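You operate a simulated robot arm through the tools that you are given. There is no shell and no other tool. Be economical: measure what you need, move in short steps, check, and stop when the job is done.

You are at the controls of a simulated two-armed robot. One attempt, no reset.

JOB
Wipe up the spill on the top of the grey counter board with the beige cloth and put it back.

The check looks at the end state, three seconds after you hand in, the way a careful person would. Anything else that was tipped, shoved, dropped, spilled or broken makes it a failure. Flat cloth is picked up by pressing the open fingertips on it (5 to 10 N) and closing them slowly along it; thin cloth reads only 2 to 8 mm in the jaws.

ROBOT AND FRAMES
Two 7-joint arms with two-finger parallel grippers on one trunk, on a base that drives. Base frame: it is fixed to the floor where the robot stands at the start and does not move with it; the origin is under the middle of the robot, x ahead of it, y to its left, z up. Units: m, rad, N and s.
The left shoulder is at the start at [0.05, 0.168, 1.207], the right one opposite. Payload 1.57 kg a hand.
The tool frame of a hand sits at the grasp point between the pads (the TCP): z along the fingers, y along the line on which they close. The tips reach 0.03 m beyond it. The gripper opens to 0.08 m. The fingers are 0.017 m wide and 0.012 m thick; the gripper's body (0.04 by 0.082 m) begins 0.08 m behind the TCP.
Orientation is that of the tool frame in the base frame, as [roll, pitch, yaw] about the fixed x, y, z axes, in that order (R = Rz(yaw) Ry(pitch) Rx(roll)). With the fingers straight down and closing along the base's y, the tool's x points along the base's -x, its y along +y and its z along -z.

CONTROLS
- The arms move only by the tool drive_tool. It takes "left_rows", "right_rows" or both (then of equal length, played together; a hand with none holds still); each is a list of rows, each an object of numbers (a shift or turn left out is 0, a gripper value left out holds the last): "x", "y", "z": the shift along the tool's x, y, z in units of 40 mm (1.0 is 40 mm); "ax", "ay", "az": the turn, a rotation vector about the tool's x, y, z in units of 5 degrees (1.0 is 5 degrees). In form: [{"x": .., "y": .., "z": .., "ax": .., "ay": .., "az": ..}, ...]. A call has 1 to 8 rows; each row shifts and turns the commanded pose from where the row before left it, along the tool's axes as they then stand. "left_jaw" and "right_jaw" are, for a hand that has rows, the gripper command, from -1 (shut) to 1 (fully open), values between in proportion, set as the call begins (left out, the last holds). A call with a number of a shift or a turn outside -1 to 1 is refused whole. Each row takes 0.2 s and may step no farther than 0.05 m and 0.15 rad from the row before; otherwise, or with a gripper value out of range, the whole call is refused. Where a pose cannot be reached the arm comes as near as it can. A force on the tool above 40 N (or 10 N above the force at the start of the call, whichever is more), or a blocked arm, ends the call early, and 0.2 s more pass. The fingers move at their own pace (about 0.045 m/s each) and stop on an object; they squeeze with about 32 N. The grip force told is the motor's: it shows also when the fingers shut on nothing. Time passes only in rows, and 0.2 s behind the last, so rows that do not move let the fingers close. The reply holds the time, the measured pose of the TCP, the force on the tool along the base axes, the opening and the grip force, in the units named above and with some noise, with the torque about the TCP (base axes, N m) and any sound that the robot's microphone picked up.
- Cameras (640 x 400 px; columns grow to the right, rows downward): "scene" is now at [0.1277, 0.0217, 1.4303]; the picture's right is [0.25, -0.97, 0.00], its down [-0.44, -0.11, -0.89] and it looks along [0.86, 0.22, -0.45] (base axes); focal length 278 px, centre (320, 200). "left" rides on the left gripper at [0.072, 0.007, -0.122] in its tool frame; the picture's right is [-0.09, 1.00, 0.00], its down [-0.84, -0.08, -0.54] and it looks along [-0.54, -0.05, 0.84] (tool axes); focal length 238 px, centre (320, 200). "right" rides on the right gripper at [0.072, -0.007, -0.122] in its tool frame; the picture's right is [0.09, 1.00, 0.00], its down [-0.84, 0.08, -0.54] and it looks along [-0.54, 0.05, 0.84] (tool axes); focal length 238 px, centre (320, 200). There is no depth. A picture from a camera that has moved, and an enlarged one, comes with that camera's place and axes in the base frame and with its lens.
- get_image(camera): a new picture of that camera. The clock stands still meanwhile.
- lift_body(by): slides the trunk up (or, below 0, down) by that many m; the arms and the scene camera ride with it, the base frame stays. It gives what a move gives, with no picture.
- drive_base(legs): drives the robot by 1 to 6 legs, each [ahead, left, turn to the left] in m, m and rad, along the robot's own axes; the way and the turn of a leg run together, so that a leg with both is an arc; at most 1.5 m and 3.142 rad a leg. The arms and the cameras ride along, it lands a little off, and it stops where it bumps. It gives what a move gives.
- aim_head(pan, tilt): turns the head with the scene camera to pan (to the left, within 1.396 rad either way) and tilt (down, from -0.506 to 1.204), counted from straight ahead of the robot. It gives what a move gives.
- zoom(camera, box): a new picture of the part [left, top, right, bottom] of that camera's present view, enlarged. The clock stands still meanwhile.
- hand_in(): hands the job in; it is judged then, once.

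Work in short steps. Places have to be worked out from the pictures, the camera data and where the tool is seen: move nearer, look again, correct. Check each grasp and each placing, and mend what went wrong. You have 120 turns and 88 pictures in all, those below and enlarged ones among them. Open the grippers and draw the arms clear of the work before you hand the job in, unless the task says otherwise; then end with one line.

The tools are called after "Call:" as name(argument=value, ...) on one line, values as JSON. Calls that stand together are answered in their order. drive_tool: Moves the arms, as the interface text tells. Its arguments: {"type":"object","properties":{"left_rows":{"type":"array"},"left_jaw":{"type":"number"},"right_rows":{"type":"array"},"right_jaw":{"type":"number"}},"required":[]} The other tools are called the same way: lift_body (by) slides the trunk up or down; drive_base (legs) drives the base; aim_head (pan, tilt) turns the head that bears the scene camera; get_image (camera) takes a picture; zoom (camera, box) takes an enlarged picture of a part of a camera's view; hand_in () hands the job in.

At the start:

```text
time: 0.0
left_eef_pos: [0.415, 0.3883, 1.2286]
left_ee_rot: [3.14, -0.002, -3.141]
left_wrist_force: [0.1, 0.3, 0.0]
left_torque: [0.0, 0.02, 0.0]
left_grip_width: 0.0802
left_grasp_force: 0.1
right_eef_pos: [0.4025, -0.0835, 1.2866]
right_ee_rot: [3.14, -0.001, 3.141]
right_wrist_force: [-0.2, 0.5, 0.4]
right_torque: [0.0, 0.04, 0.0]
right_grip_width: 0.0798
right_grasp_force: 0.1
trunk travel left (down, up): [-0.375, 0.068]
robot x, y, heading: [-0.0018, 0.0001, 0.006]
head pan, tilt: [0.251, 0.471]
```

scene: 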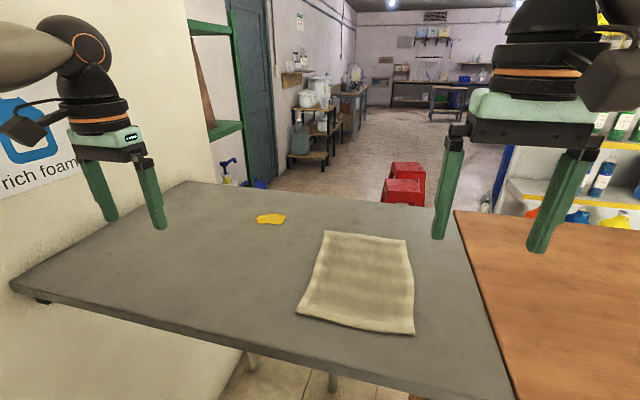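
right: 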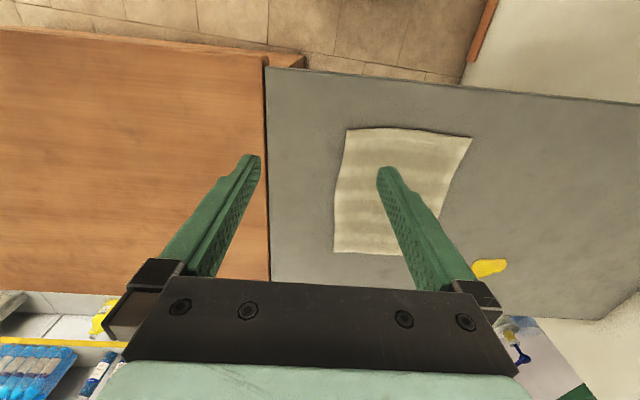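
left: 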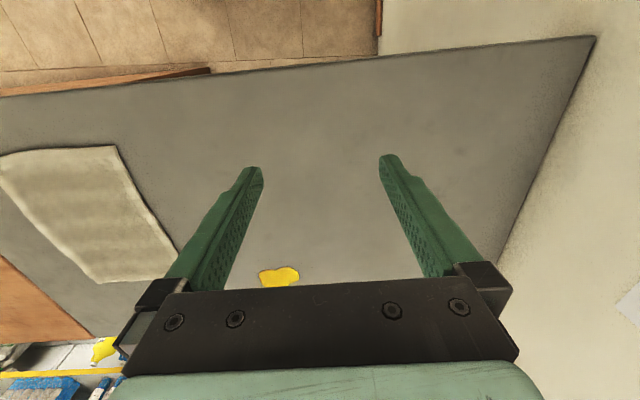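

I'll look closer at the yellow patch (about [0.756, 0.328]) and at the cloth before moving.

Call:
zoom(camera="scene", box=[220, 180, 440, 340])

Call:
aim_head(pan=0.2, tilt=0.9)

Call:
get_image(camera="scene")

```text
2.50 times, centred on (330, 260) of scene
camera zoom: at [0.1277, 0.0217, 1.4303], right [0.25, -0.97, 0.0], down [-0.44, -0.11, -0.89], along [0.86, 0.22, -0.45], focal length 696 px, centre (295, 50)
```

zoom: 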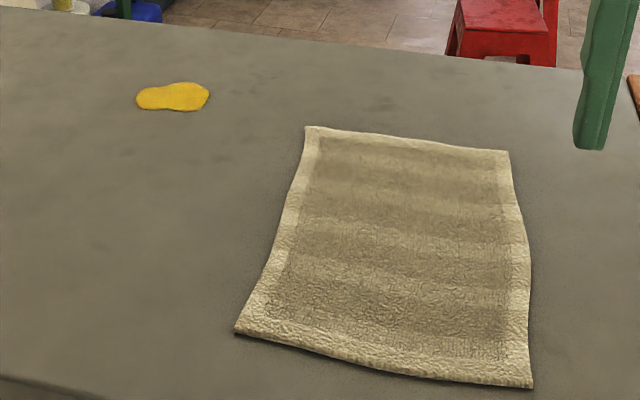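

```text
time: 0.9
left_eef_pos: [0.4131, 0.3894, 1.2293]
left_ee_rot: [-3.141, 0.0, -3.138]
left_wrist_force: [-0.4, 0.1, -1.0]
left_torque: [0.03, 0.02, -0.02]
left_grip_width: 0.0801
left_grasp_force: 0.1
right_eef_pos: [0.4015, -0.0824, 1.2872]
right_ee_rot: [3.14, -0.001, -3.141]
right_wrist_force: [-0.5, -0.6, 0.2]
right_torque: [0.03, -0.02, 0.01]
right_grip_width: 0.0799
right_grasp_force: 0.1
trunk travel left (down, up): [-0.375, 0.068]
robot x, y, heading: [-0.0031, -0.0015, -0.004]
head pan, tilt: [0.201, 0.901]
```

```text
83 pictures are left
camera scene: at [0.113, 0.014, 1.394], right [0.2, -0.98, 0.0], down [-0.77, -0.16, -0.62], along [0.61, 0.12, -0.78], focal length 278 px, centre (320, 200)
```

scene: 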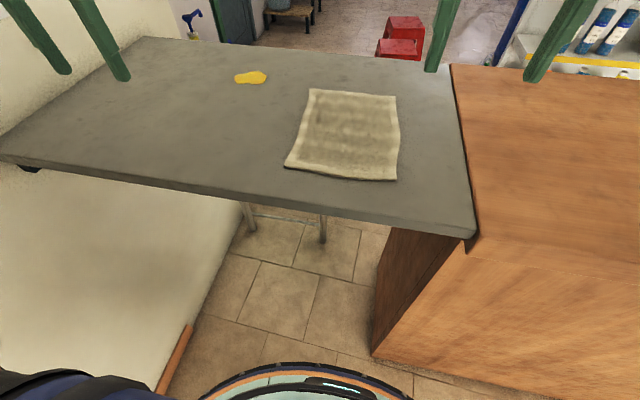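

The yellow puddle is at ≈(0.756, 0.328), beyond the left hand's reach. The cloth spans x 0.46–0.75, y −0.05–0.16. The board front is at x≈0.37, the cabinet side at y≈−0.17 and the wall at y≈0.72, so I drive left 0.15, then ahead 0.17.

Call:
drive_base(legs=[[0, 0.15, 0], [0.16, 0, 0]])

Call:
get_image(camera="scene")

Call:
get_image(camera="left")

```text
time: 3.3
left_eef_pos: [0.5705, 0.5435, 1.228]
left_ee_rot: [-3.141, 0.0, -3.14]
left_wrist_force: [-0.4, -1.0, -0.5]
left_torque: [-0.01, -0.01, 0.0]
left_grip_width: 0.08
left_grasp_force: 0.0
right_eef_pos: [0.559, 0.0711, 1.2853]
right_ee_rot: [3.141, 0.002, -3.139]
right_wrist_force: [0.8, -0.6, -0.1]
right_torque: [0.01, 0.0, 0.01]
right_grip_width: 0.0799
right_grasp_force: 0.0
trunk travel left (down, up): [-0.375, 0.068]
robot x, y, heading: [0.1557, 0.1519, 0.004]
head pan, tilt: [0.201, 0.901]
```

```text
82 pictures are left
camera scene: at [0.2703, 0.1673, 1.3938], right [0.2, -0.98, 0.0], down [-0.77, -0.16, -0.62], along [0.61, 0.13, -0.78], focal length 278 px, centre (320, 200)
```

scene: 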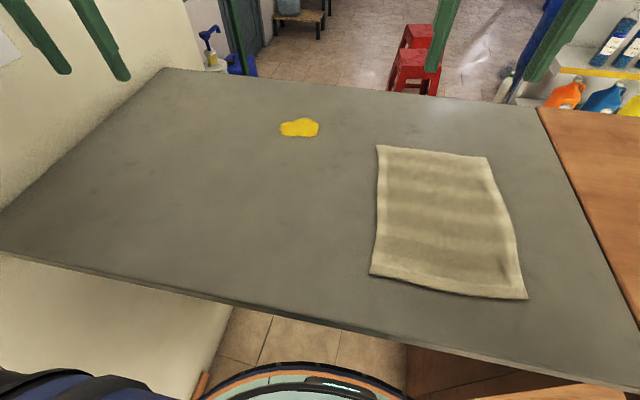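

```text
81 pictures are left
camera left: at [0.4991, 0.5503, 1.3491], right [0.09, 1.0, 0.0], down [0.84, -0.07, 0.54], along [0.54, -0.05, -0.84], focal length 238 px, centre (320, 200)
```

left: 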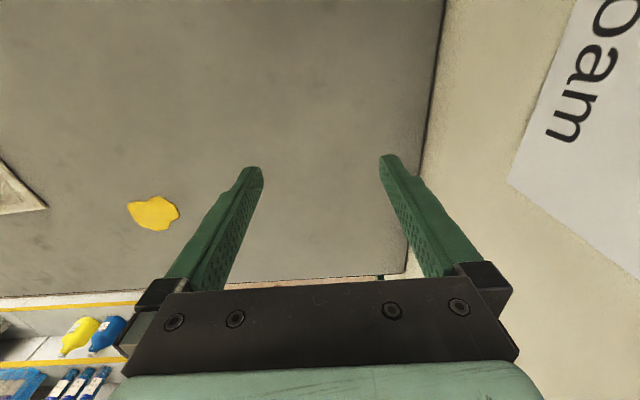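

Refined: spill spans x 0.718–0.782, y 0.275–0.36; cloth corners FL(.722,.145), NL(.442,.132), NR(.451,−.075), FR(.732,−.070). I move the right hand clear to the right and bring the left hand toward a grip point (0.62, 0.09).

Call:
drive_tool(left_rows=[{"y": -1, "x": -0.2}, {"y": -1, "x": -0.2}, {"y": -1, "x": -0.2}, {"y": -1, "x": -0.2}, {"y": -1, "x": -0.2}, {"y": -1, "x": -0.2}], right_rows=[{"y": -1}, {"y": -1}, {"y": -1}, {"y": -1}, {"y": -1}, {"y": -1}])

Call:
drive_tool(left_rows=[{"y": -1}, {"y": -1}, {"y": -1}, {"y": -1}, {"y": -0.9}, {"y": -0.45}, {"z": 0.9}, {"z": 0.9}])

Call:
get_image(camera="left")

Call:
get_image(camera="scene")

```text
time: 4.7
left_eef_pos: [0.6064, 0.334, 1.2275]
left_ee_rot: [-3.141, 0.003, -3.132]
left_wrist_force: [-0.7, 0.0, 1.0]
left_torque: [0.01, -0.06, 0.02]
left_grip_width: 0.0801
left_grasp_force: 0.1
left hand out of reach, approached as far as the arm can: row 6
right_eef_pos: [0.5568, -0.1704, 1.2854]
right_ee_rot: [3.14, 0.003, -3.138]
right_wrist_force: [-0.7, -2.0, 0.6]
right_torque: [0.01, -0.01, 0.02]
right_grip_width: 0.0798
right_grasp_force: 0.1
trunk travel left (down, up): [-0.375, 0.068]
robot x, y, heading: [0.1555, 0.1541, 0.001]
head pan, tilt: [0.201, 0.901]
```

```text
time: 6.5
left_eef_pos: [0.6052, 0.3301, 1.1524]
left_ee_rot: [-3.141, 0.002, -3.139]
left_wrist_force: [0.3, -0.6, -0.6]
left_torque: [-0.01, -0.03, -0.01]
left_grip_width: 0.08
left_grasp_force: 0.0
left hand out of reach, approached as far as the arm can: row 1, 2, 3, 4, 5, 6
right_eef_pos: [0.558, -0.1704, 1.2829]
right_ee_rot: [3.14, 0.0, -3.14]
right_wrist_force: [-0.5, -1.2, 0.0]
right_torque: [-0.01, 0.02, 0.03]
right_grip_width: 0.0799
right_grasp_force: 0.0
trunk travel left (down, up): [-0.375, 0.068]
robot x, y, heading: [0.1596, 0.1522, 0.003]
head pan, tilt: [0.201, 0.901]
```

```text
80 pictures are left
camera left: at [0.534, 0.3359, 1.2734], right [0.09, 1.0, 0.0], down [0.84, -0.07, 0.54], along [0.54, -0.05, -0.84], focal length 238 px, centre (320, 200)
```

left: 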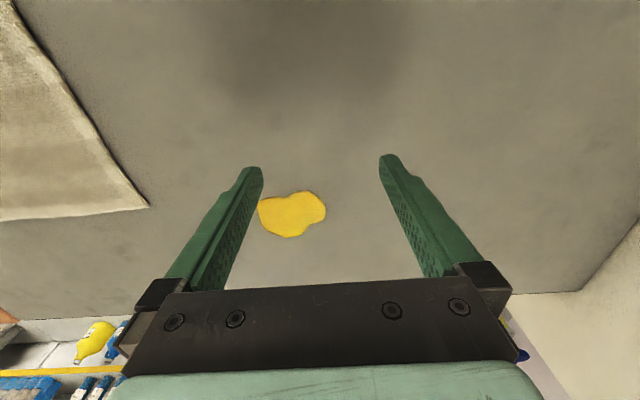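

```text
79 pictures are left
camera scene: at [0.2697, 0.1673, 1.3939], right [0.2, -0.98, 0.0], down [-0.77, -0.16, -0.62], along [0.61, 0.13, -0.78], focal length 278 px, centre (320, 200)
```

scene: 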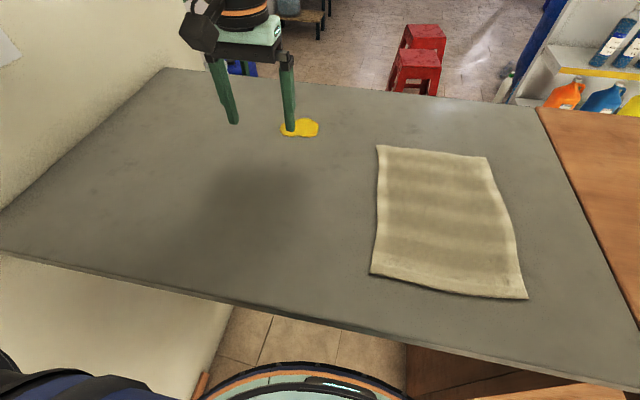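

The left arm stops at y≈0.33 (about 0.18 left of the robot axis). I'll test whether it reaches further inward when nearer to the body.

Call:
drive_tool(left_rows=[{"x": 1}, {"x": 1}, {"x": 0.5}, {"y": -1}, {"y": -1}, {"y": -1}, {"y": -1}, {"y": -1}])

```text
time: 8.3
left_eef_pos: [0.4996, 0.2552, 1.1559]
left_ee_rot: [-3.139, 0.003, -3.136]
left_wrist_force: [-0.7, 0.1, -0.3]
left_torque: [-0.05, 0.0, 0.03]
left_grip_width: 0.0799
left_grasp_force: 0.0
left hand out of reach, approached as far as the arm can: row 5, 6, 7, 8
right_eef_pos: [0.5591, -0.17, 1.2834]
right_ee_rot: [3.141, 0.001, 3.141]
right_wrist_force: [0.4, -0.1, -0.1]
right_torque: [0.02, -0.03, 0.0]
right_grip_width: 0.0802
right_grasp_force: 0.0
trunk travel left (down, up): [-0.375, 0.068]
robot x, y, heading: [0.1595, 0.1488, 0.001]
head pan, tilt: [0.201, 0.901]
```

Try relaxing the wrist with a yaw turn and moving inward again.

Call:
drive_tool(left_rows=[{"az": 1}, {"az": 1}, {"az": 1}, {"az": 1}, {"az": 1}, {"az": 1}, {"y": -0.87, "x": 0.5}, {"y": -0.87, "x": 0.5}])

```text
time: 10.1
left_eef_pos: [0.4572, 0.2474, 1.1716]
left_ee_rot: [-3.141, 0.002, 2.629]
left_wrist_force: [0.5, 0.3, 0.2]
left_torque: [0.02, 0.03, -0.01]
left_grip_width: 0.0801
left_grasp_force: 0.2
left hand out of reach, approached as far as the arm can: row 7, 8
right_eef_pos: [0.5577, -0.1708, 1.2841]
right_ee_rot: [3.139, 0.0, -3.14]
right_wrist_force: [0.9, 0.4, -0.1]
right_torque: [0.0, 0.03, 0.0]
right_grip_width: 0.0798
right_grasp_force: 0.1
trunk travel left (down, up): [-0.375, 0.068]
robot x, y, heading: [0.1597, 0.1528, 0.003]
head pan, tilt: [0.201, 0.901]
```

My last shift went the wrong way (tool now yawed 30°). Redo along base −y with correct components.

Call:
drive_tool(left_rows=[{"y": -0.87, "x": -0.49}, {"y": -0.87, "x": -0.49}, {"y": -0.87, "x": -0.49}, {"y": -0.87, "x": -0.49}])

```text
time: 11.1
left_eef_pos: [0.4543, 0.2478, 1.1687]
left_ee_rot: [3.141, 0.002, 2.623]
left_wrist_force: [0.9, -0.6, -0.1]
left_torque: [0.02, 0.04, 0.0]
left_grip_width: 0.08
left_grasp_force: 0.1
left hand out of reach, approached as far as the arm can: row 1, 2, 3, 4
right_eef_pos: [0.5578, -0.1705, 1.2842]
right_ee_rot: [3.138, 0.001, -3.14]
right_wrist_force: [0.3, 0.5, 0.5]
right_torque: [0.01, -0.03, 0.0]
right_grip_width: 0.0799
right_grasp_force: 0.0
trunk travel left (down, up): [-0.375, 0.068]
robot x, y, heading: [0.1572, 0.1548, 0.004]
head pan, tilt: [0.201, 0.901]
```

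Try the opposite yaw.

Call:
drive_tool(left_rows=[{"az": -1}, {"az": -1}, {"az": -1}, {"az": -1}, {"az": -1}, {"az": -1}, {"az": -1}, {"az": -1}])

Call:
drive_tool(left_rows=[{"az": -1}, {"az": -1}, {"az": -1}, {"az": -1}, {"y": -0.87, "x": 0.5}, {"y": -0.87, "x": 0.5}, {"y": -0.87, "x": 0.5}])

```text
time: 12.9
left_eef_pos: [0.4562, 0.2503, 1.1703]
left_ee_rot: [-3.14, 0.001, -2.962]
left_wrist_force: [0.3, 0.5, -0.2]
left_torque: [0.0, 0.02, 0.0]
left_grip_width: 0.0801
left_grasp_force: 0.0
right_eef_pos: [0.559, -0.1703, 1.2842]
right_ee_rot: [3.14, 0.002, -3.139]
right_wrist_force: [-0.2, 0.3, 0.7]
right_torque: [-0.01, 0.01, -0.01]
right_grip_width: 0.0802
right_grasp_force: 0.1
trunk travel left (down, up): [-0.375, 0.068]
robot x, y, heading: [0.1544, 0.1567, 0.004]
head pan, tilt: [0.201, 0.901]
```

```text
time: 14.5
left_eef_pos: [0.4503, 0.2486, 1.1707]
left_ee_rot: [-3.141, 0.0, -2.612]
left_wrist_force: [-0.6, -0.8, 0.2]
left_torque: [0.03, -0.01, 0.02]
left_grip_width: 0.0799
left_grasp_force: 0.0
left hand out of reach, approached as far as the arm can: row 5, 6, 7
right_eef_pos: [0.5573, -0.1692, 1.2846]
right_ee_rot: [3.141, 0.002, -3.138]
right_wrist_force: [-0.5, -0.2, -0.1]
right_torque: [-0.03, -0.02, -0.02]
right_grip_width: 0.08
right_grasp_force: 0.0
trunk travel left (down, up): [-0.375, 0.068]
robot x, y, heading: [0.1565, 0.1568, 0.004]
head pan, tilt: [0.201, 0.901]
```

The left hand only works on its own side of the robot, whatever the yaw. Turning the base −0.5 rad puts both the cloth's left part and the spill in its sector, so I turn in place.

Call:
drive_base(legs=[[0, 0, -0.5]])

Call:
aim_head(pan=0.5, tilt=0.8)

Call:
get_image(camera="scene")

```text
time: 16.4
left_eef_pos: [0.4408, 0.1076, 1.1759]
left_ee_rot: [-3.132, 0.016, -3.109]
left_wrist_force: [0.0, 0.6, -0.8]
left_torque: [-0.01, -0.03, 0.01]
left_grip_width: 0.08
left_grasp_force: 0.0
right_eef_pos: [0.3366, -0.3116, 1.2902]
right_ee_rot: [3.14, 0.019, 2.649]
right_wrist_force: [-0.1, -0.2, -0.5]
right_torque: [0.02, -0.01, 0.04]
right_grip_width: 0.0802
right_grasp_force: 0.0
trunk travel left (down, up): [-0.375, 0.068]
robot x, y, heading: [0.1479, 0.1545, -0.49]
head pan, tilt: [0.201, 0.901]
stopped in leg 1: the robot was blocked; the commanded pose is now the measured one
```

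```text
time: 17.2
left_eef_pos: [0.441, 0.1071, 1.1754]
left_ee_rot: [-3.131, 0.019, -3.11]
left_wrist_force: [0.3, 0.2, 0.3]
left_torque: [0.0, -0.02, -0.01]
left_grip_width: 0.0802
left_grasp_force: 0.1
right_eef_pos: [0.3334, -0.3113, 1.2908]
right_ee_rot: [3.141, 0.021, 2.647]
right_wrist_force: [0.8, 0.1, -0.5]
right_torque: [-0.02, 0.0, 0.02]
right_grip_width: 0.0802
right_grasp_force: 0.1
trunk travel left (down, up): [-0.375, 0.068]
robot x, y, heading: [0.1506, 0.157, -0.493]
head pan, tilt: [0.499, 0.799]
```

```text
78 pictures are left
camera scene: at [0.2479, 0.1461, 1.4038], right [0.0, -1.0, 0.01], down [-0.7, -0.01, -0.71], along [0.71, 0.0, -0.7], focal length 278 px, centre (320, 200)
```

scene: 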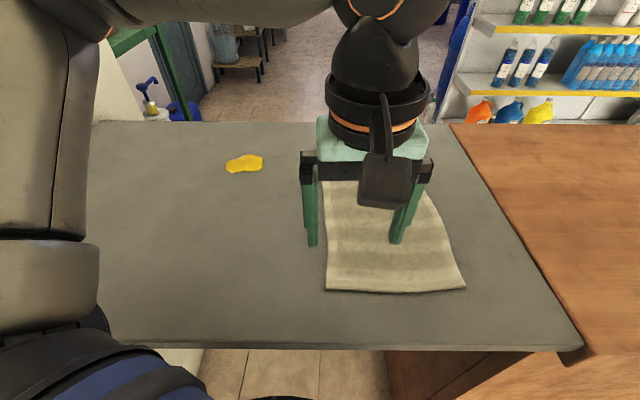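

The spill and cloth have not moved, but the base touched something at the end of the turn (slight tilt seen). I back off 4 cm along base −x to relieve it.

Call:
drive_base(legs=[[-0.04, -0.02, 0]])

Call:
aim_head(pan=0.0, tilt=1.2)

Call:
get_image(camera="scene")

```text
time: 18.1
left_eef_pos: [0.4106, 0.1005, 1.1715]
left_ee_rot: [-3.14, 0.003, -3.111]
left_wrist_force: [0.0, -0.1, 0.7]
left_torque: [-0.01, -0.05, -0.03]
left_grip_width: 0.08
left_grasp_force: 0.0
right_eef_pos: [0.3044, -0.3191, 1.2838]
right_ee_rot: [3.14, 0.003, 2.647]
right_wrist_force: [-0.2, 0.9, 0.6]
right_torque: [-0.02, -0.07, -0.02]
right_grip_width: 0.0798
right_grasp_force: 0.1
trunk travel left (down, up): [-0.375, 0.068]
robot x, y, heading: [0.1083, 0.162, -0.494]
head pan, tilt: [0.499, 0.799]
```

```text
time: 19.1
left_eef_pos: [0.4103, 0.1009, 1.1703]
left_ee_rot: [3.141, 0.0, -3.112]
left_wrist_force: [0.4, 0.0, 0.2]
left_torque: [-0.02, 0.02, 0.02]
left_grip_width: 0.0801
left_grasp_force: 0.1
right_eef_pos: [0.3066, -0.3199, 1.2841]
right_ee_rot: [3.139, 0.002, 2.647]
right_wrist_force: [0.3, 0.3, -0.6]
right_torque: [-0.03, -0.02, 0.01]
right_grip_width: 0.08
right_grasp_force: 0.0
trunk travel left (down, up): [-0.375, 0.068]
robot x, y, heading: [0.1076, 0.1543, -0.496]
head pan, tilt: [0.0, 1.201]
```

```text
77 pictures are left
camera scene: at [0.1911, 0.1097, 1.3741], right [-0.47, -0.88, 0.0], down [-0.82, 0.44, -0.36], along [0.32, -0.17, -0.93], focal length 278 px, centre (320, 200)
```

scene: 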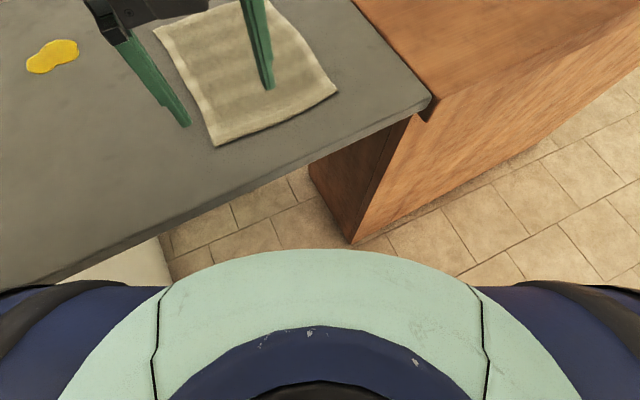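

Clear again (no tilt). Now bring the left hand above the grip point (0.62, 0.09) at TCP z≈1.09.

Call:
drive_tool(left_rows=[{"x": -1}, {"x": -1}, {"x": -1}, {"x": -1}, {"x": -1}, {"x": -0.25, "y": -0.1}, {"z": 1}, {"z": 1}])

Call:
aim_head(pan=0.5, tilt=0.8)

Call:
get_image(camera="left")

Call:
get_image(camera="scene")

```text
time: 21.0
left_eef_pos: [0.625, 0.1001, 1.1014]
left_ee_rot: [-3.116, 0.019, -3.108]
left_wrist_force: [-5.1, 4.0, 20.6]
left_torque: [-0.4, 0.17, -0.01]
left_grip_width: 0.0793
left_grasp_force: 0.1
right_eef_pos: [0.3054, -0.3194, 1.2838]
right_ee_rot: [3.139, 0.004, 2.645]
right_wrist_force: [-0.6, 0.6, -1.0]
right_torque: [-0.01, 0.03, -0.02]
right_grip_width: 0.08
right_grasp_force: 0.0
trunk travel left (down, up): [-0.375, 0.068]
robot x, y, heading: [0.1114, 0.1594, -0.498]
head pan, tilt: [0.0, 1.201]
stopped in row 8 (left hand): the force on the tool passed its limit (the readings are from after the stop); the commanded pose is now the measured one
```

```text
time: 22.0
left_eef_pos: [0.6259, 0.1005, 1.1017]
left_ee_rot: [-3.119, 0.024, -3.109]
left_wrist_force: [0.5, 0.3, 30.2]
left_torque: [-0.53, 0.01, -0.09]
left_grip_width: 0.079
left_grasp_force: 0.0
right_eef_pos: [0.3039, -0.3192, 1.2855]
right_ee_rot: [3.14, 0.004, 2.645]
right_wrist_force: [-1.3, -0.5, 0.3]
right_torque: [0.01, -0.01, 0.0]
right_grip_width: 0.08
right_grasp_force: 0.0
trunk travel left (down, up): [-0.375, 0.068]
robot x, y, heading: [0.1056, 0.1596, -0.494]
head pan, tilt: [0.499, 0.799]
```

```text
76 pictures are left
camera left: at [0.5504, 0.1075, 1.2186], right [0.06, 1.0, -0.02], down [0.83, -0.04, 0.56], along [0.56, -0.05, -0.83], focal length 238 px, centre (320, 200)
```

left: 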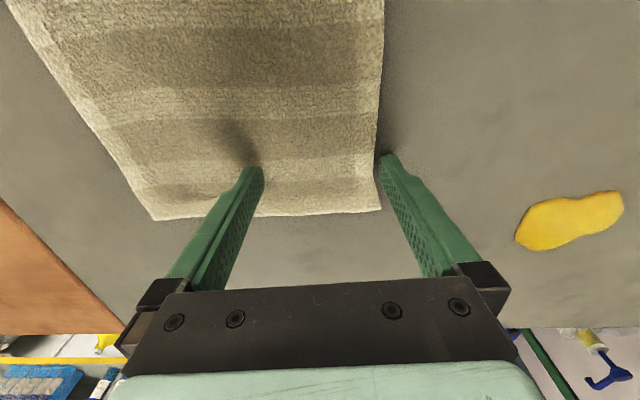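

```text
75 pictures are left
camera scene: at [0.2199, 0.137, 1.4022], right [0.0, -1.0, 0.0], down [-0.72, 0.0, -0.7], along [0.7, 0.0, -0.72], focal length 278 px, centre (320, 200)
```

scene: 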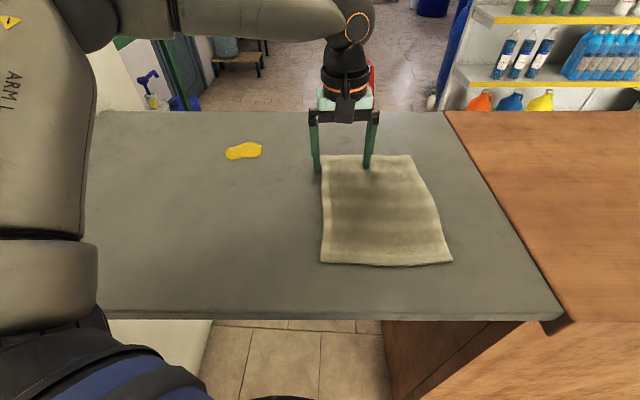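

The tips touched at TCP z≈1.10, so the board top is really z≈1.07, not 1.022. Rescaled: spill ≈(0.688, 0.297); cloth corners FL(.663,.148) NL(.420,.136) NR(.427,−.044) FR(.672,−.039). Lift off and go over (0.57, 0.09).

Call:
drive_tool(left_rows=[{"z": -0.5}, {"z": -0.5}, {"x": 0.7, "y": -0.1}, {"x": 0.7, "y": -0.1}, {}])

Call:
get_image(camera="left")

```text
time: 23.2
left_eef_pos: [0.5696, 0.0926, 1.1343]
left_ee_rot: [-3.123, 0.016, -3.109]
left_wrist_force: [0.1, 0.7, 0.1]
left_torque: [0.01, 0.01, 0.0]
left_grip_width: 0.0799
left_grasp_force: 0.1
right_eef_pos: [0.3065, -0.3192, 1.2842]
right_ee_rot: [3.14, 0.002, 2.645]
right_wrist_force: [-1.3, -0.9, -0.2]
right_torque: [-0.02, -0.04, -0.02]
right_grip_width: 0.08
right_grasp_force: 0.0
trunk travel left (down, up): [-0.375, 0.068]
robot x, y, heading: [0.1072, 0.1567, -0.493]
head pan, tilt: [0.499, 0.799]
```

```text
74 pictures are left
camera left: at [0.4966, 0.0992, 1.2535], right [0.06, 1.0, -0.02], down [0.83, -0.04, 0.56], along [0.55, -0.05, -0.83], focal length 238 px, centre (320, 200)
```

left: 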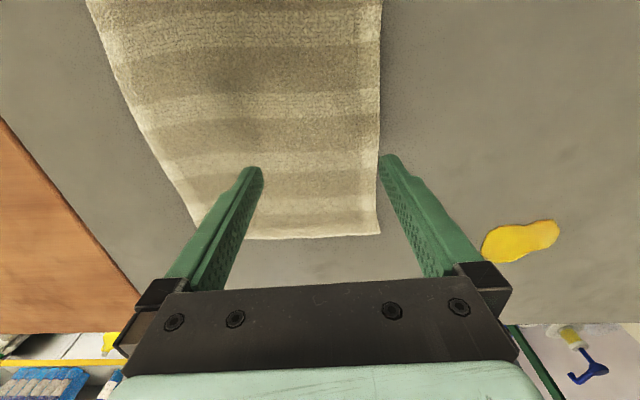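

Cloth edge confirmed at y≈0.141, spill ≈(0.68, 0.29). Shift to y≈0.075, level the tool, and descend to just above the cloth.

Call:
drive_tool(left_rows=[{"y": -0.45, "ax": 0.21, "ay": -0.18}, {"z": 0.4}, {"z": 0.2}, {"z": 0.1}, {}])

Call:
drive_tool(left_rows=[{"z": 0.06}, {"z": 0.06}, {}])

```text
time: 24.4
left_eef_pos: [0.5727, 0.0745, 1.1083]
left_ee_rot: [-3.105, 0.031, -3.109]
left_wrist_force: [0.4, -0.1, -0.4]
left_torque: [0.02, 0.02, 0.0]
left_grip_width: 0.0799
left_grasp_force: 0.0
right_eef_pos: [0.3072, -0.3187, 1.2843]
right_ee_rot: [3.14, 0.001, 2.647]
right_wrist_force: [0.0, -0.5, 0.4]
right_torque: [-0.01, -0.02, -0.01]
right_grip_width: 0.0801
right_grasp_force: 0.0
trunk travel left (down, up): [-0.375, 0.068]
robot x, y, heading: [0.1118, 0.1584, -0.493]
head pan, tilt: [0.499, 0.799]
```

```text
time: 25.2
left_eef_pos: [0.5707, 0.0738, 1.1036]
left_ee_rot: [-3.103, 0.032, -3.109]
left_wrist_force: [0.9, -0.1, 6.1]
left_torque: [0.31, -0.05, -0.03]
left_grip_width: 0.0798
left_grasp_force: 0.0
right_eef_pos: [0.3062, -0.3193, 1.2844]
right_ee_rot: [3.141, 0.002, 2.647]
right_wrist_force: [-0.2, 0.9, -0.1]
right_torque: [0.03, -0.03, -0.02]
right_grip_width: 0.0801
right_grasp_force: 0.1
trunk travel left (down, up): [-0.375, 0.068]
robot x, y, heading: [0.1071, 0.1547, -0.494]
head pan, tilt: [0.499, 0.799]
```

Contact (6 N) but the level correction had the wrong sign, so one finger bears. Reverse the correction and press again lightly.

Call:
drive_tool(left_rows=[{"z": -0.1}, {"ax": -0.43, "ay": 0.36}, {}])

Call:
drive_tool(left_rows=[{"z": 0.08}, {"z": 0.06}, {}])

```text
time: 26.0
left_eef_pos: [0.5715, 0.0735, 1.109]
left_ee_rot: [3.142, -0.001, -3.108]
left_wrist_force: [0.1, -0.2, -0.6]
left_torque: [0.02, 0.01, -0.01]
left_grip_width: 0.08
left_grasp_force: 0.1
right_eef_pos: [0.3054, -0.3184, 1.2842]
right_ee_rot: [3.139, 0.0, 2.647]
right_wrist_force: [-0.5, 0.7, 0.7]
right_torque: [-0.02, 0.01, -0.02]
right_grip_width: 0.0803
right_grasp_force: 0.1
trunk travel left (down, up): [-0.375, 0.068]
robot x, y, heading: [0.1104, 0.1561, -0.496]
head pan, tilt: [0.499, 0.799]
```

```text
time: 26.8
left_eef_pos: [0.5709, 0.0715, 1.1036]
left_ee_rot: [-3.141, 0.002, -3.108]
left_wrist_force: [0.5, 0.8, 2.3]
left_torque: [0.08, 0.01, -0.02]
left_grip_width: 0.08
left_grasp_force: 0.2
right_eef_pos: [0.307, -0.3202, 1.2836]
right_ee_rot: [3.139, 0.002, 2.645]
right_wrist_force: [-0.6, -0.1, -0.2]
right_torque: [0.01, -0.02, 0.02]
right_grip_width: 0.0801
right_grasp_force: 0.0
trunk travel left (down, up): [-0.375, 0.068]
robot x, y, heading: [0.106, 0.158, -0.495]
head pan, tilt: [0.499, 0.799]
```

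Level, 2 N. Press slightly further and begin closing.

Call:
drive_tool(left_rows=[{"z": 0.06}, {}])

Call:
drive_tool(left_rows=[{}, {}], left_jaw=0.6)

```text
time: 27.4
left_eef_pos: [0.5697, 0.0722, 1.1013]
left_ee_rot: [-3.14, 0.003, -3.108]
left_wrist_force: [4.1, -0.3, 14.9]
left_torque: [0.11, -0.11, -0.02]
left_grip_width: 0.0799
left_grasp_force: 0.1
right_eef_pos: [0.3049, -0.3196, 1.284]
right_ee_rot: [3.14, 0.003, 2.646]
right_wrist_force: [-0.9, 0.0, 0.3]
right_torque: [0.02, 0.01, 0.01]
right_grip_width: 0.0801
right_grasp_force: 0.0
trunk travel left (down, up): [-0.375, 0.068]
robot x, y, heading: [0.108, 0.1589, -0.494]
head pan, tilt: [0.499, 0.799]
```

```text
time: 28.0
left_eef_pos: [0.5689, 0.0726, 1.1012]
left_ee_rot: [-3.139, 0.002, -3.107]
left_wrist_force: [-1.0, 0.3, 18.9]
left_torque: [0.09, -0.01, 0.02]
left_grip_width: 0.0625
left_grasp_force: 0.1
right_eef_pos: [0.3049, -0.3197, 1.2842]
right_ee_rot: [3.14, 0.004, 2.646]
right_wrist_force: [-0.6, 0.4, 0.4]
right_torque: [0.01, -0.01, -0.04]
right_grip_width: 0.0798
right_grasp_force: 0.1
trunk travel left (down, up): [-0.375, 0.068]
robot x, y, heading: [0.1077, 0.1557, -0.491]
head pan, tilt: [0.499, 0.799]
```

19 N is too much; ease up about 1.5 mm and continue closing.

Call:
drive_tool(left_rows=[{"z": -0.04}, {}], left_jaw=0.4)

Call:
drive_tool(left_rows=[{}, {}], left_jaw=0.1)

Call:
get_image(camera="left")

```text
time: 28.6
left_eef_pos: [0.57, 0.0725, 1.1028]
left_ee_rot: [3.141, 0.0, -3.11]
left_wrist_force: [-2.4, -0.7, 12.0]
left_torque: [-0.05, 0.06, -0.01]
left_grip_width: 0.0545
left_grasp_force: 0.0
right_eef_pos: [0.3045, -0.3188, 1.2843]
right_ee_rot: [3.139, 0.003, 2.646]
right_wrist_force: [-0.6, -0.2, -0.2]
right_torque: [-0.01, -0.02, 0.02]
right_grip_width: 0.08
right_grasp_force: 0.1
trunk travel left (down, up): [-0.375, 0.068]
robot x, y, heading: [0.1067, 0.1563, -0.494]
head pan, tilt: [0.499, 0.799]
```

```text
time: 29.2
left_eef_pos: [0.571, 0.0722, 1.1025]
left_ee_rot: [3.141, 0.002, -3.109]
left_wrist_force: [-0.4, -0.5, 10.7]
left_torque: [0.0, 0.01, -0.03]
left_grip_width: 0.045
left_grasp_force: 0.5
right_eef_pos: [0.3035, -0.3191, 1.2843]
right_ee_rot: [3.138, 0.004, 2.646]
right_wrist_force: [0.4, 0.4, -0.3]
right_torque: [-0.01, 0.02, 0.01]
right_grip_width: 0.0798
right_grasp_force: 0.2
trunk travel left (down, up): [-0.375, 0.068]
robot x, y, heading: [0.1099, 0.1579, -0.492]
head pan, tilt: [0.499, 0.799]
```

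```text
73 pictures are left
camera left: at [0.4983, 0.077, 1.2223], right [0.06, 1.0, 0.0], down [0.84, -0.05, 0.54], along [0.54, -0.03, -0.84], focal length 238 px, centre (320, 200)
```

left: 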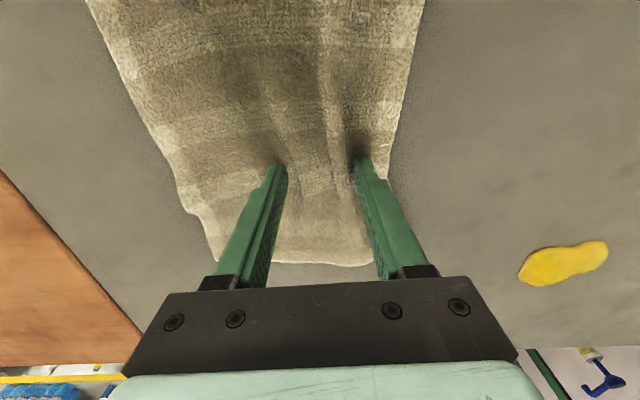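

The cloth is bunching between the fingers as wanted, at about 11 N. Continue closing slowly.

Call:
drive_tool(left_rows=[{}, {}], left_jaw=-0.3)

Call:
drive_tool(left_rows=[{}, {}], left_jaw=-0.7)

Call:
drive_tool(left_rows=[{}, {}, {}], left_jaw=-1)

Call:
get_image(camera="left")

```text
time: 29.8
left_eef_pos: [0.5695, 0.0725, 1.1018]
left_ee_rot: [3.141, 0.002, -3.108]
left_wrist_force: [-0.4, -0.2, 10.3]
left_torque: [0.0, -0.02, 0.03]
left_grip_width: 0.0266
left_grasp_force: 0.0
right_eef_pos: [0.3058, -0.3189, 1.284]
right_ee_rot: [3.139, 0.001, 2.645]
right_wrist_force: [-1.1, 0.1, 0.6]
right_torque: [-0.03, 0.02, 0.0]
right_grip_width: 0.08
right_grasp_force: 0.0
trunk travel left (down, up): [-0.375, 0.068]
robot x, y, heading: [0.1061, 0.1554, -0.494]
head pan, tilt: [0.499, 0.799]
```

```text
time: 30.4
left_eef_pos: [0.571, 0.0726, 1.1015]
left_ee_rot: [3.141, 0.002, -3.108]
left_wrist_force: [-0.6, -0.5, 10.1]
left_torque: [0.01, -0.04, 0.01]
left_grip_width: 0.0149
left_grasp_force: 3.4
right_eef_pos: [0.3055, -0.3191, 1.2847]
right_ee_rot: [3.141, 0.001, 2.648]
right_wrist_force: [0.8, -1.1, 0.5]
right_torque: [0.0, 0.0, 0.01]
right_grip_width: 0.0798
right_grasp_force: 0.1
trunk travel left (down, up): [-0.375, 0.068]
robot x, y, heading: [0.105, 0.1587, -0.494]
head pan, tilt: [0.499, 0.799]
```

```text
time: 31.2
left_eef_pos: [0.5706, 0.0717, 1.1026]
left_ee_rot: [-3.14, 0.002, -3.108]
left_wrist_force: [0.6, -0.1, 9.8]
left_torque: [0.0, -0.05, -0.08]
left_grip_width: 0.0083
left_grasp_force: 27.2
right_eef_pos: [0.3047, -0.3178, 1.2847]
right_ee_rot: [3.14, 0.002, 2.647]
right_wrist_force: [-0.4, -0.9, 1.0]
right_torque: [-0.01, 0.0, 0.01]
right_grip_width: 0.0801
right_grasp_force: 0.0
trunk travel left (down, up): [-0.375, 0.068]
robot x, y, heading: [0.1059, 0.1588, -0.497]
head pan, tilt: [0.499, 0.799]
```

```text
72 pictures are left
camera left: at [0.4984, 0.077, 1.2224], right [0.06, 1.0, 0.0], down [0.84, -0.05, 0.54], along [0.54, -0.03, -0.84], focal length 238 px, centre (320, 200)
```

left: 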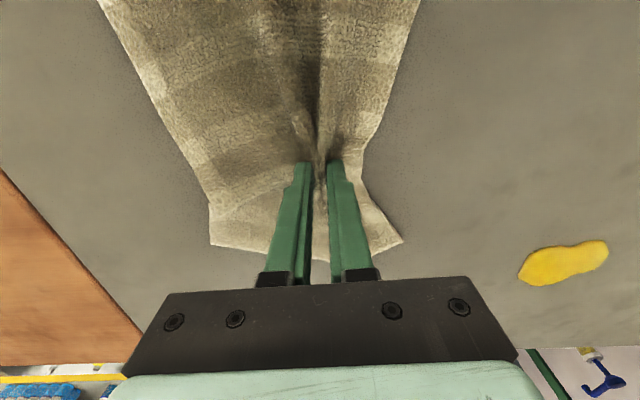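

Gripped (8.3 mm, 27 N). Lift 4 mm and draw the cloth toward the spill at ≈(0.678, 0.291).

Call:
drive_tool(left_rows=[{"z": -0.1}, {"x": -0.25, "y": 0.5}, {"x": -0.25, "y": 0.5}, {"x": -0.25, "y": 0.5}, {"x": -0.25, "y": 0.5}, {"x": -0.25, "y": 0.5}])

Call:
get_image(camera="scene")

```text
time: 32.6
left_eef_pos: [0.6182, 0.1751, 1.1046]
left_ee_rot: [3.142, 0.0, -3.109]
left_wrist_force: [0.1, -0.9, -0.2]
left_torque: [-0.02, -0.01, -0.07]
left_grip_width: 0.0078
left_grasp_force: 27.2
right_eef_pos: [0.3072, -0.3188, 1.2835]
right_ee_rot: [3.14, 0.001, 2.646]
right_wrist_force: [-0.3, -0.2, -0.1]
right_torque: [-0.03, -0.02, 0.02]
right_grip_width: 0.08
right_grasp_force: 0.1
trunk travel left (down, up): [-0.375, 0.068]
robot x, y, heading: [0.1077, 0.156, -0.493]
head pan, tilt: [0.499, 0.799]
```

```text
71 pictures are left
camera scene: at [0.2226, 0.137, 1.4018], right [0.0, -1.0, 0.0], down [-0.72, 0.0, -0.7], along [0.7, 0.0, -0.72], focal length 278 px, centre (320, 200)
```

scene: 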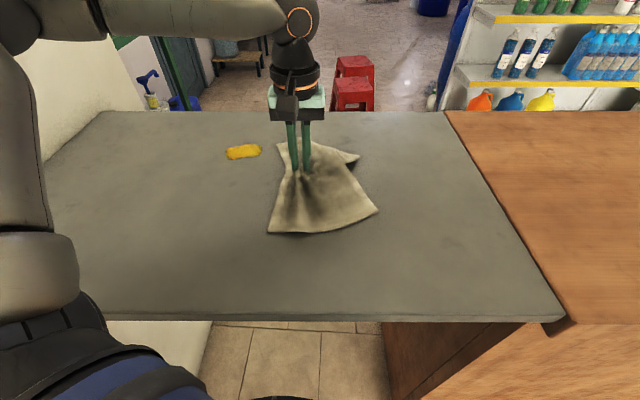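

The cloth follows nicely. Continue onto the spill.

Call:
drive_tool(left_rows=[{"x": -0.25, "y": 0.5}, {"x": -0.25, "y": 0.5}, {"x": -0.25, "y": 0.5}, {"x": -0.25, "y": 0.5}, {"x": -0.25, "y": 0.5}, {"x": -0.25, "y": 0.4}])

Call:
get_image(camera="left")

Call:
get_image(camera="scene")

```text
time: 34.0
left_eef_pos: [0.6731, 0.2931, 1.1051]
left_ee_rot: [3.141, 0.0, -3.11]
left_wrist_force: [0.2, 0.3, -0.4]
left_torque: [-0.04, 0.01, -0.11]
left_grip_width: 0.0083
left_grasp_force: 27.0
right_eef_pos: [0.3058, -0.3186, 1.2843]
right_ee_rot: [3.141, 0.002, 2.648]
right_wrist_force: [0.3, -1.2, 0.6]
right_torque: [0.02, 0.01, 0.0]
right_grip_width: 0.0798
right_grasp_force: 0.0
trunk travel left (down, up): [-0.375, 0.068]
robot x, y, heading: [0.1093, 0.1588, -0.495]
head pan, tilt: [0.499, 0.799]
```

```text
70 pictures are left
camera left: at [0.6016, 0.297, 1.2249], right [0.06, 1.0, 0.0], down [0.84, -0.05, 0.54], along [0.54, -0.03, -0.84], focal length 238 px, centre (320, 200)
```

left: 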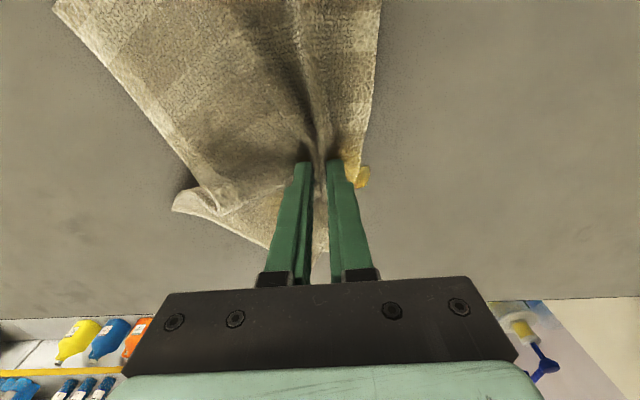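

```text
69 pictures are left
camera scene: at [0.2226, 0.1367, 1.4018], right [0.0, -1.0, 0.0], down [-0.72, 0.0, -0.7], along [0.7, 0.0, -0.72], focal length 278 px, centre (320, 200)
```

scene: 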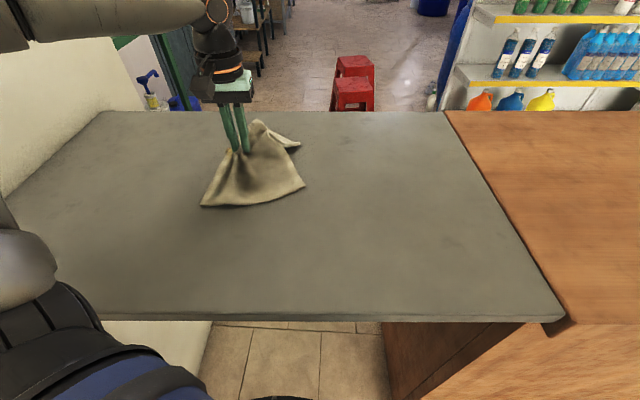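

On the spill. Press down 4–5 mm and check the force, then rub.

Call:
drive_tool(left_rows=[{"z": 0.08}, {"y": 0.3}, {"y": 0.3}, {"y": 0.3}])

```text
time: 35.0
left_eef_pos: [0.6722, 0.3271, 1.1023]
left_ee_rot: [-3.14, 0.001, -3.109]
left_wrist_force: [0.8, -1.6, 3.1]
left_torque: [-0.05, -0.04, -0.09]
left_grip_width: 0.0084
left_grasp_force: 27.1
right_eef_pos: [0.3062, -0.3189, 1.2829]
right_ee_rot: [3.14, 0.001, 2.647]
right_wrist_force: [-0.1, -0.4, -0.7]
right_torque: [0.02, -0.04, 0.0]
right_grip_width: 0.0799
right_grasp_force: 0.0
trunk travel left (down, up): [-0.375, 0.068]
robot x, y, heading: [0.1036, 0.1599, -0.492]
head pan, tilt: [0.499, 0.799]
```

Only 3 N; press a bit more and rub in a raster over the puddle.

Call:
drive_tool(left_rows=[{"z": 0.04}, {"x": -0.4}, {"y": -0.5}, {"y": -0.5}, {"y": -0.5}, {"y": -0.5}, {"x": 0.4}, {"y": 0.5}])

Call:
drive_tool(left_rows=[{"y": 0.5}, {"y": 0.5}, {"y": 0.5}, {"x": 0.4}, {"y": -0.5}, {"y": -0.5}, {"y": -0.5}, {"y": -0.5}])

Call:
get_image(camera="left")

Call:
get_image(camera="scene")

```text
time: 36.8
left_eef_pos: [0.675, 0.2657, 1.1025]
left_ee_rot: [-3.14, -0.001, -3.11]
left_wrist_force: [-0.9, -5.0, 12.2]
left_torque: [-0.15, 0.06, -0.08]
left_grip_width: 0.0081
left_grasp_force: 27.3
right_eef_pos: [0.3043, -0.3189, 1.2844]
right_ee_rot: [3.139, 0.004, 2.645]
right_wrist_force: [0.2, -0.1, 0.0]
right_torque: [-0.01, -0.01, 0.02]
right_grip_width: 0.08
right_grasp_force: 0.0
trunk travel left (down, up): [-0.375, 0.068]
robot x, y, heading: [0.1091, 0.1558, -0.499]
head pan, tilt: [0.499, 0.799]
```

```text
time: 38.6
left_eef_pos: [0.6568, 0.2466, 1.1025]
left_ee_rot: [-3.14, 0.002, -3.108]
left_wrist_force: [0.6, 5.2, 17.3]
left_torque: [0.12, -0.01, -0.11]
left_grip_width: 0.0081
left_grasp_force: 27.0
right_eef_pos: [0.3041, -0.3194, 1.2838]
right_ee_rot: [3.141, 0.003, 2.646]
right_wrist_force: [-1.1, -0.4, 0.1]
right_torque: [0.01, 0.02, -0.01]
right_grip_width: 0.0803
right_grasp_force: 0.1
trunk travel left (down, up): [-0.375, 0.068]
robot x, y, heading: [0.1096, 0.1571, -0.497]
head pan, tilt: [0.499, 0.799]
```

```text
68 pictures are left
camera left: at [0.585, 0.2508, 1.222], right [0.06, 1.0, 0.0], down [0.84, -0.05, 0.54], along [0.54, -0.03, -0.84], focal length 238 px, centre (320, 200)
```

left: 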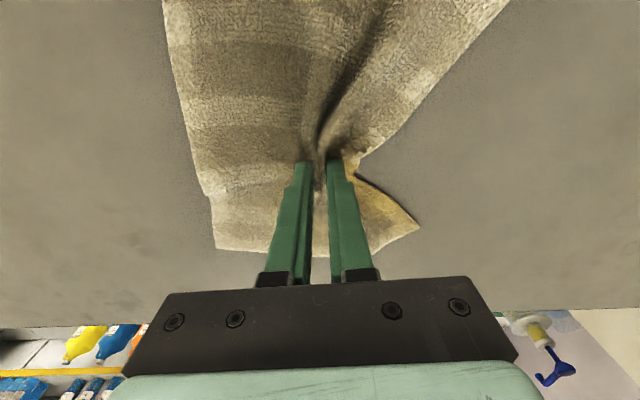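

```text
67 pictures are left
camera scene: at [0.221, 0.1368, 1.4021], right [0.0, -1.0, 0.0], down [-0.72, 0.0, -0.7], along [0.7, 0.0, -0.72], focal length 278 px, centre (320, 200)
```

scene: 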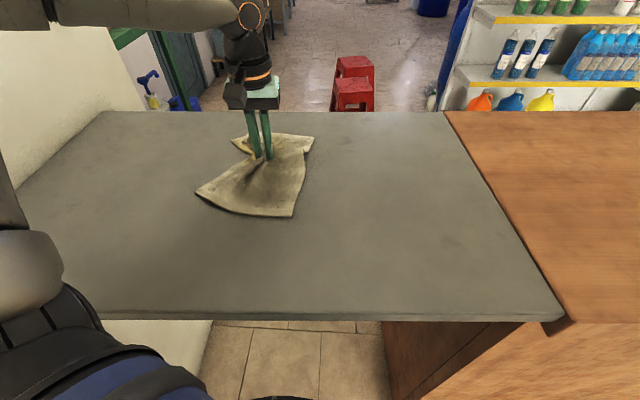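

The cloth is picking up yellow. Lift it off and move aside to see what remains.

Call:
drive_tool(left_rows=[{"z": -1}, {"z": -1}, {"z": -1}, {"z": -1}, {"y": -1, "x": 0.5}, {"y": -1, "x": 0.5}, {"y": -1, "x": 0.5}, {"y": -1, "x": 0.5}])

Call:
get_image(camera="scene")

Call:
get_image(camera="left")

```text
time: 40.4
left_eef_pos: [0.5812, 0.1103, 1.2542]
left_ee_rot: [3.14, 0.004, -3.106]
left_wrist_force: [-0.5, 0.3, -0.2]
left_torque: [0.06, -0.11, -0.02]
left_grip_width: 0.0079
left_grasp_force: 27.0
left hand out of reach, approached as far as the arm can: row 8
right_eef_pos: [0.3029, -0.3192, 1.2838]
right_ee_rot: [3.138, 0.006, 2.647]
right_wrist_force: [-0.4, 0.8, 0.3]
right_torque: [-0.01, -0.05, -0.02]
right_grip_width: 0.0801
right_grasp_force: 0.0
trunk travel left (down, up): [-0.375, 0.068]
robot x, y, heading: [0.1065, 0.1568, -0.498]
head pan, tilt: [0.499, 0.799]
```

```text
66 pictures are left
camera scene: at [0.22, 0.1372, 1.4022], right [0.0, -1.0, 0.0], down [-0.72, 0.0, -0.7], along [0.7, 0.0, -0.72], focal length 278 px, centre (320, 200)
```

scene: 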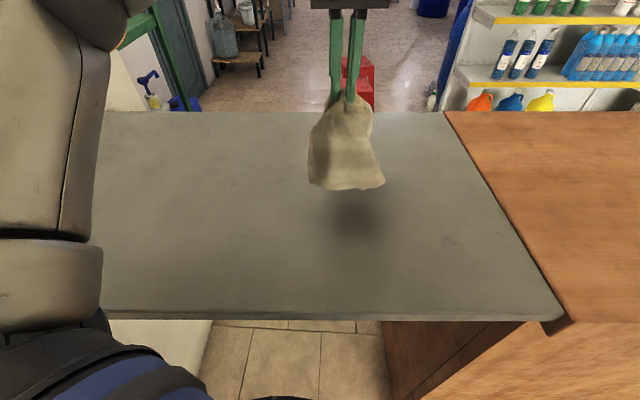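

```text
65 pictures are left
camera left: at [0.5087, 0.1135, 1.3744], right [0.06, 1.0, 0.0], down [0.84, -0.05, 0.55], along [0.54, -0.03, -0.84], focal length 238 px, centre (320, 200)
```

left: 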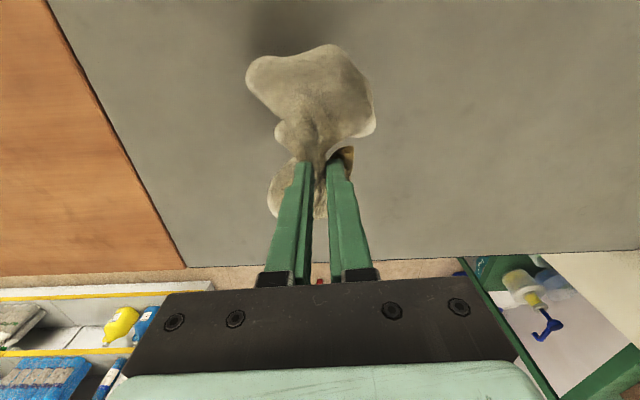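

The board looks clean where the spill was; zoom in to be sure.

Call:
zoom(camera="scene", box=[180, 110, 340, 210])

Call:
zoom(camera="left", box=[380, 100, 640, 262])

```text
4.00 times, centred on (260, 160) of scene
camera zoom: at [0.22, 0.1372, 1.4022], right [0.0, -1.0, 0.0], down [-0.72, 0.0, -0.7], along [0.7, 0.0, -0.72], focal length 1114 px, centre (560, 360)
```

zoom: 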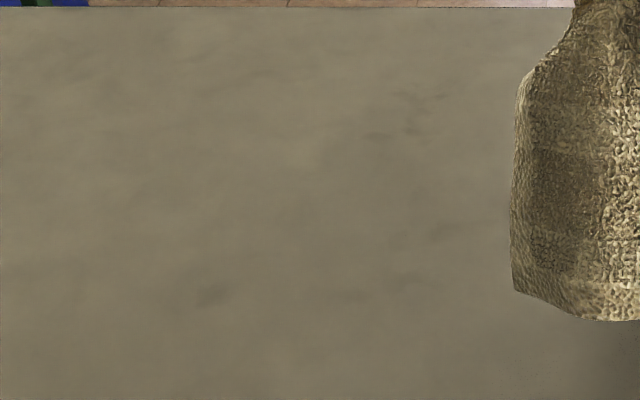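

```text
2.46 times, centred on (510, 181) of left
camera zoom: at [0.5087, 0.1135, 1.3744], right [0.06, 1.0, 0.0], down [0.84, -0.05, 0.55], along [0.54, -0.03, -0.84], focal length 587 px, centre (-148, 247)
```

zoom: 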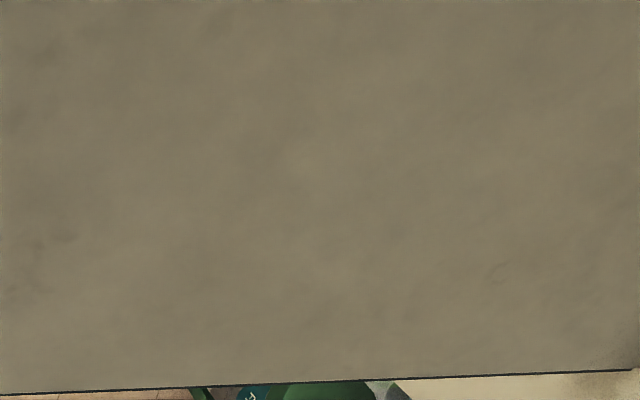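

The spill is fully wiped. To lay the cloth back flat I want to land its near/right part first and trail toward (+x,+y), so I shift the base back and right with the cloth aloft.

Call:
drive_base(legs=[[-0.058, -0.119, 0]])

Call:
get_image(camera="scene")

```text
time: 41.7
left_eef_pos: [0.4747, 0.0295, 1.2543]
left_ee_rot: [-3.14, 0.001, -3.109]
left_wrist_force: [-0.9, 0.8, -0.1]
left_torque: [0.09, -0.03, 0.01]
left_grip_width: 0.0079
left_grasp_force: 26.3
right_eef_pos: [0.1958, -0.397, 1.2844]
right_ee_rot: [3.14, 0.003, 2.643]
right_wrist_force: [-0.4, -0.6, -0.2]
right_torque: [0.01, -0.03, -0.01]
right_grip_width: 0.0802
right_grasp_force: 0.1
trunk travel left (down, up): [-0.375, 0.068]
robot x, y, heading: [0.0023, 0.0761, -0.496]
head pan, tilt: [0.499, 0.799]
```

```text
62 pictures are left
camera scene: at [0.1138, 0.0585, 1.4019], right [0.0, -1.0, 0.0], down [-0.72, 0.0, -0.7], along [0.7, 0.0, -0.72], focal length 278 px, centre (320, 200)
```

scene: 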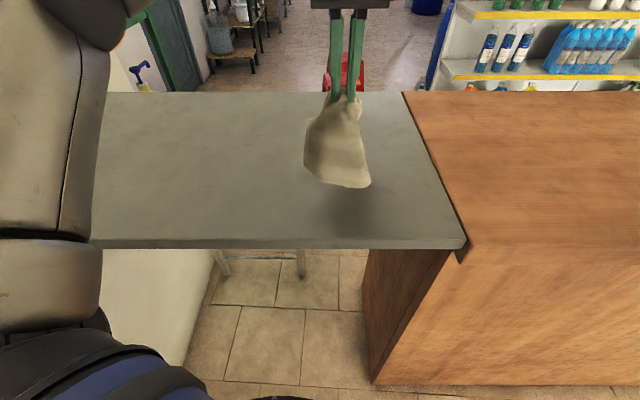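

Now lower and trail toward (0.57, 0.075).

Call:
drive_tool(left_rows=[{"z": 0.5}, {"z": 0.5}, {"z": 0.5, "x": -0.4, "y": 0.15}, {"z": 0.5, "x": -0.4, "y": 0.2}, {"z": 0.5, "x": -0.45, "y": 0.2}, {"z": 0.5, "x": -0.45, "y": 0.25}, {"z": 0.5, "x": -0.45, "y": 0.25}, {}])

Call:
get_image(camera="scene")

Call:
get_image(camera="left")

```text
time: 43.5
left_eef_pos: [0.5601, 0.0753, 1.114]
left_ee_rot: [-3.141, 0.002, -3.111]
left_wrist_force: [-0.3, -0.3, 0.6]
left_torque: [0.08, 0.01, -0.01]
left_grip_width: 0.0081
left_grasp_force: 27.4
right_eef_pos: [0.1961, -0.3973, 1.2839]
right_ee_rot: [3.14, 0.002, 2.645]
right_wrist_force: [0.8, -0.7, -0.1]
right_torque: [-0.06, -0.03, -0.03]
right_grip_width: 0.0801
right_grasp_force: 0.0
trunk travel left (down, up): [-0.375, 0.068]
robot x, y, heading: [0.0004, 0.0809, -0.497]
head pan, tilt: [0.499, 0.799]
```

```text
61 pictures are left
camera scene: at [0.1142, 0.0589, 1.4019], right [0.0, -1.0, 0.0], down [-0.72, 0.0, -0.7], along [0.7, 0.0, -0.72], focal length 278 px, centre (320, 200)
```

scene: 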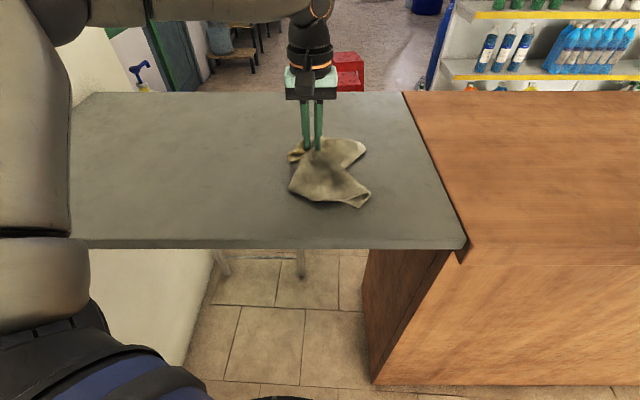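

```text
60 pictures are left
camera left: at [0.4887, 0.0795, 1.2332], right [0.06, 1.0, 0.0], down [0.84, -0.05, 0.54], along [0.54, -0.03, -0.84], focal length 238 px, centre (320, 200)
```

left: 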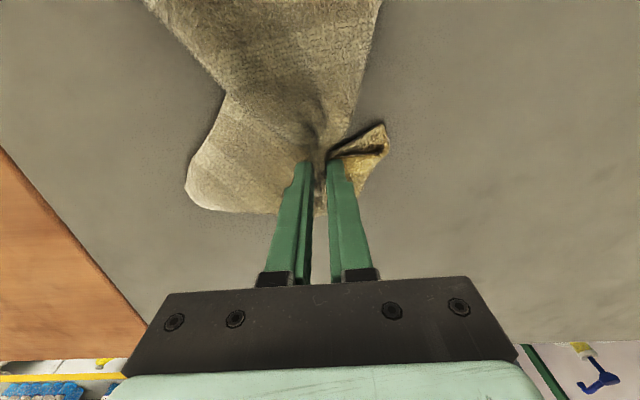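

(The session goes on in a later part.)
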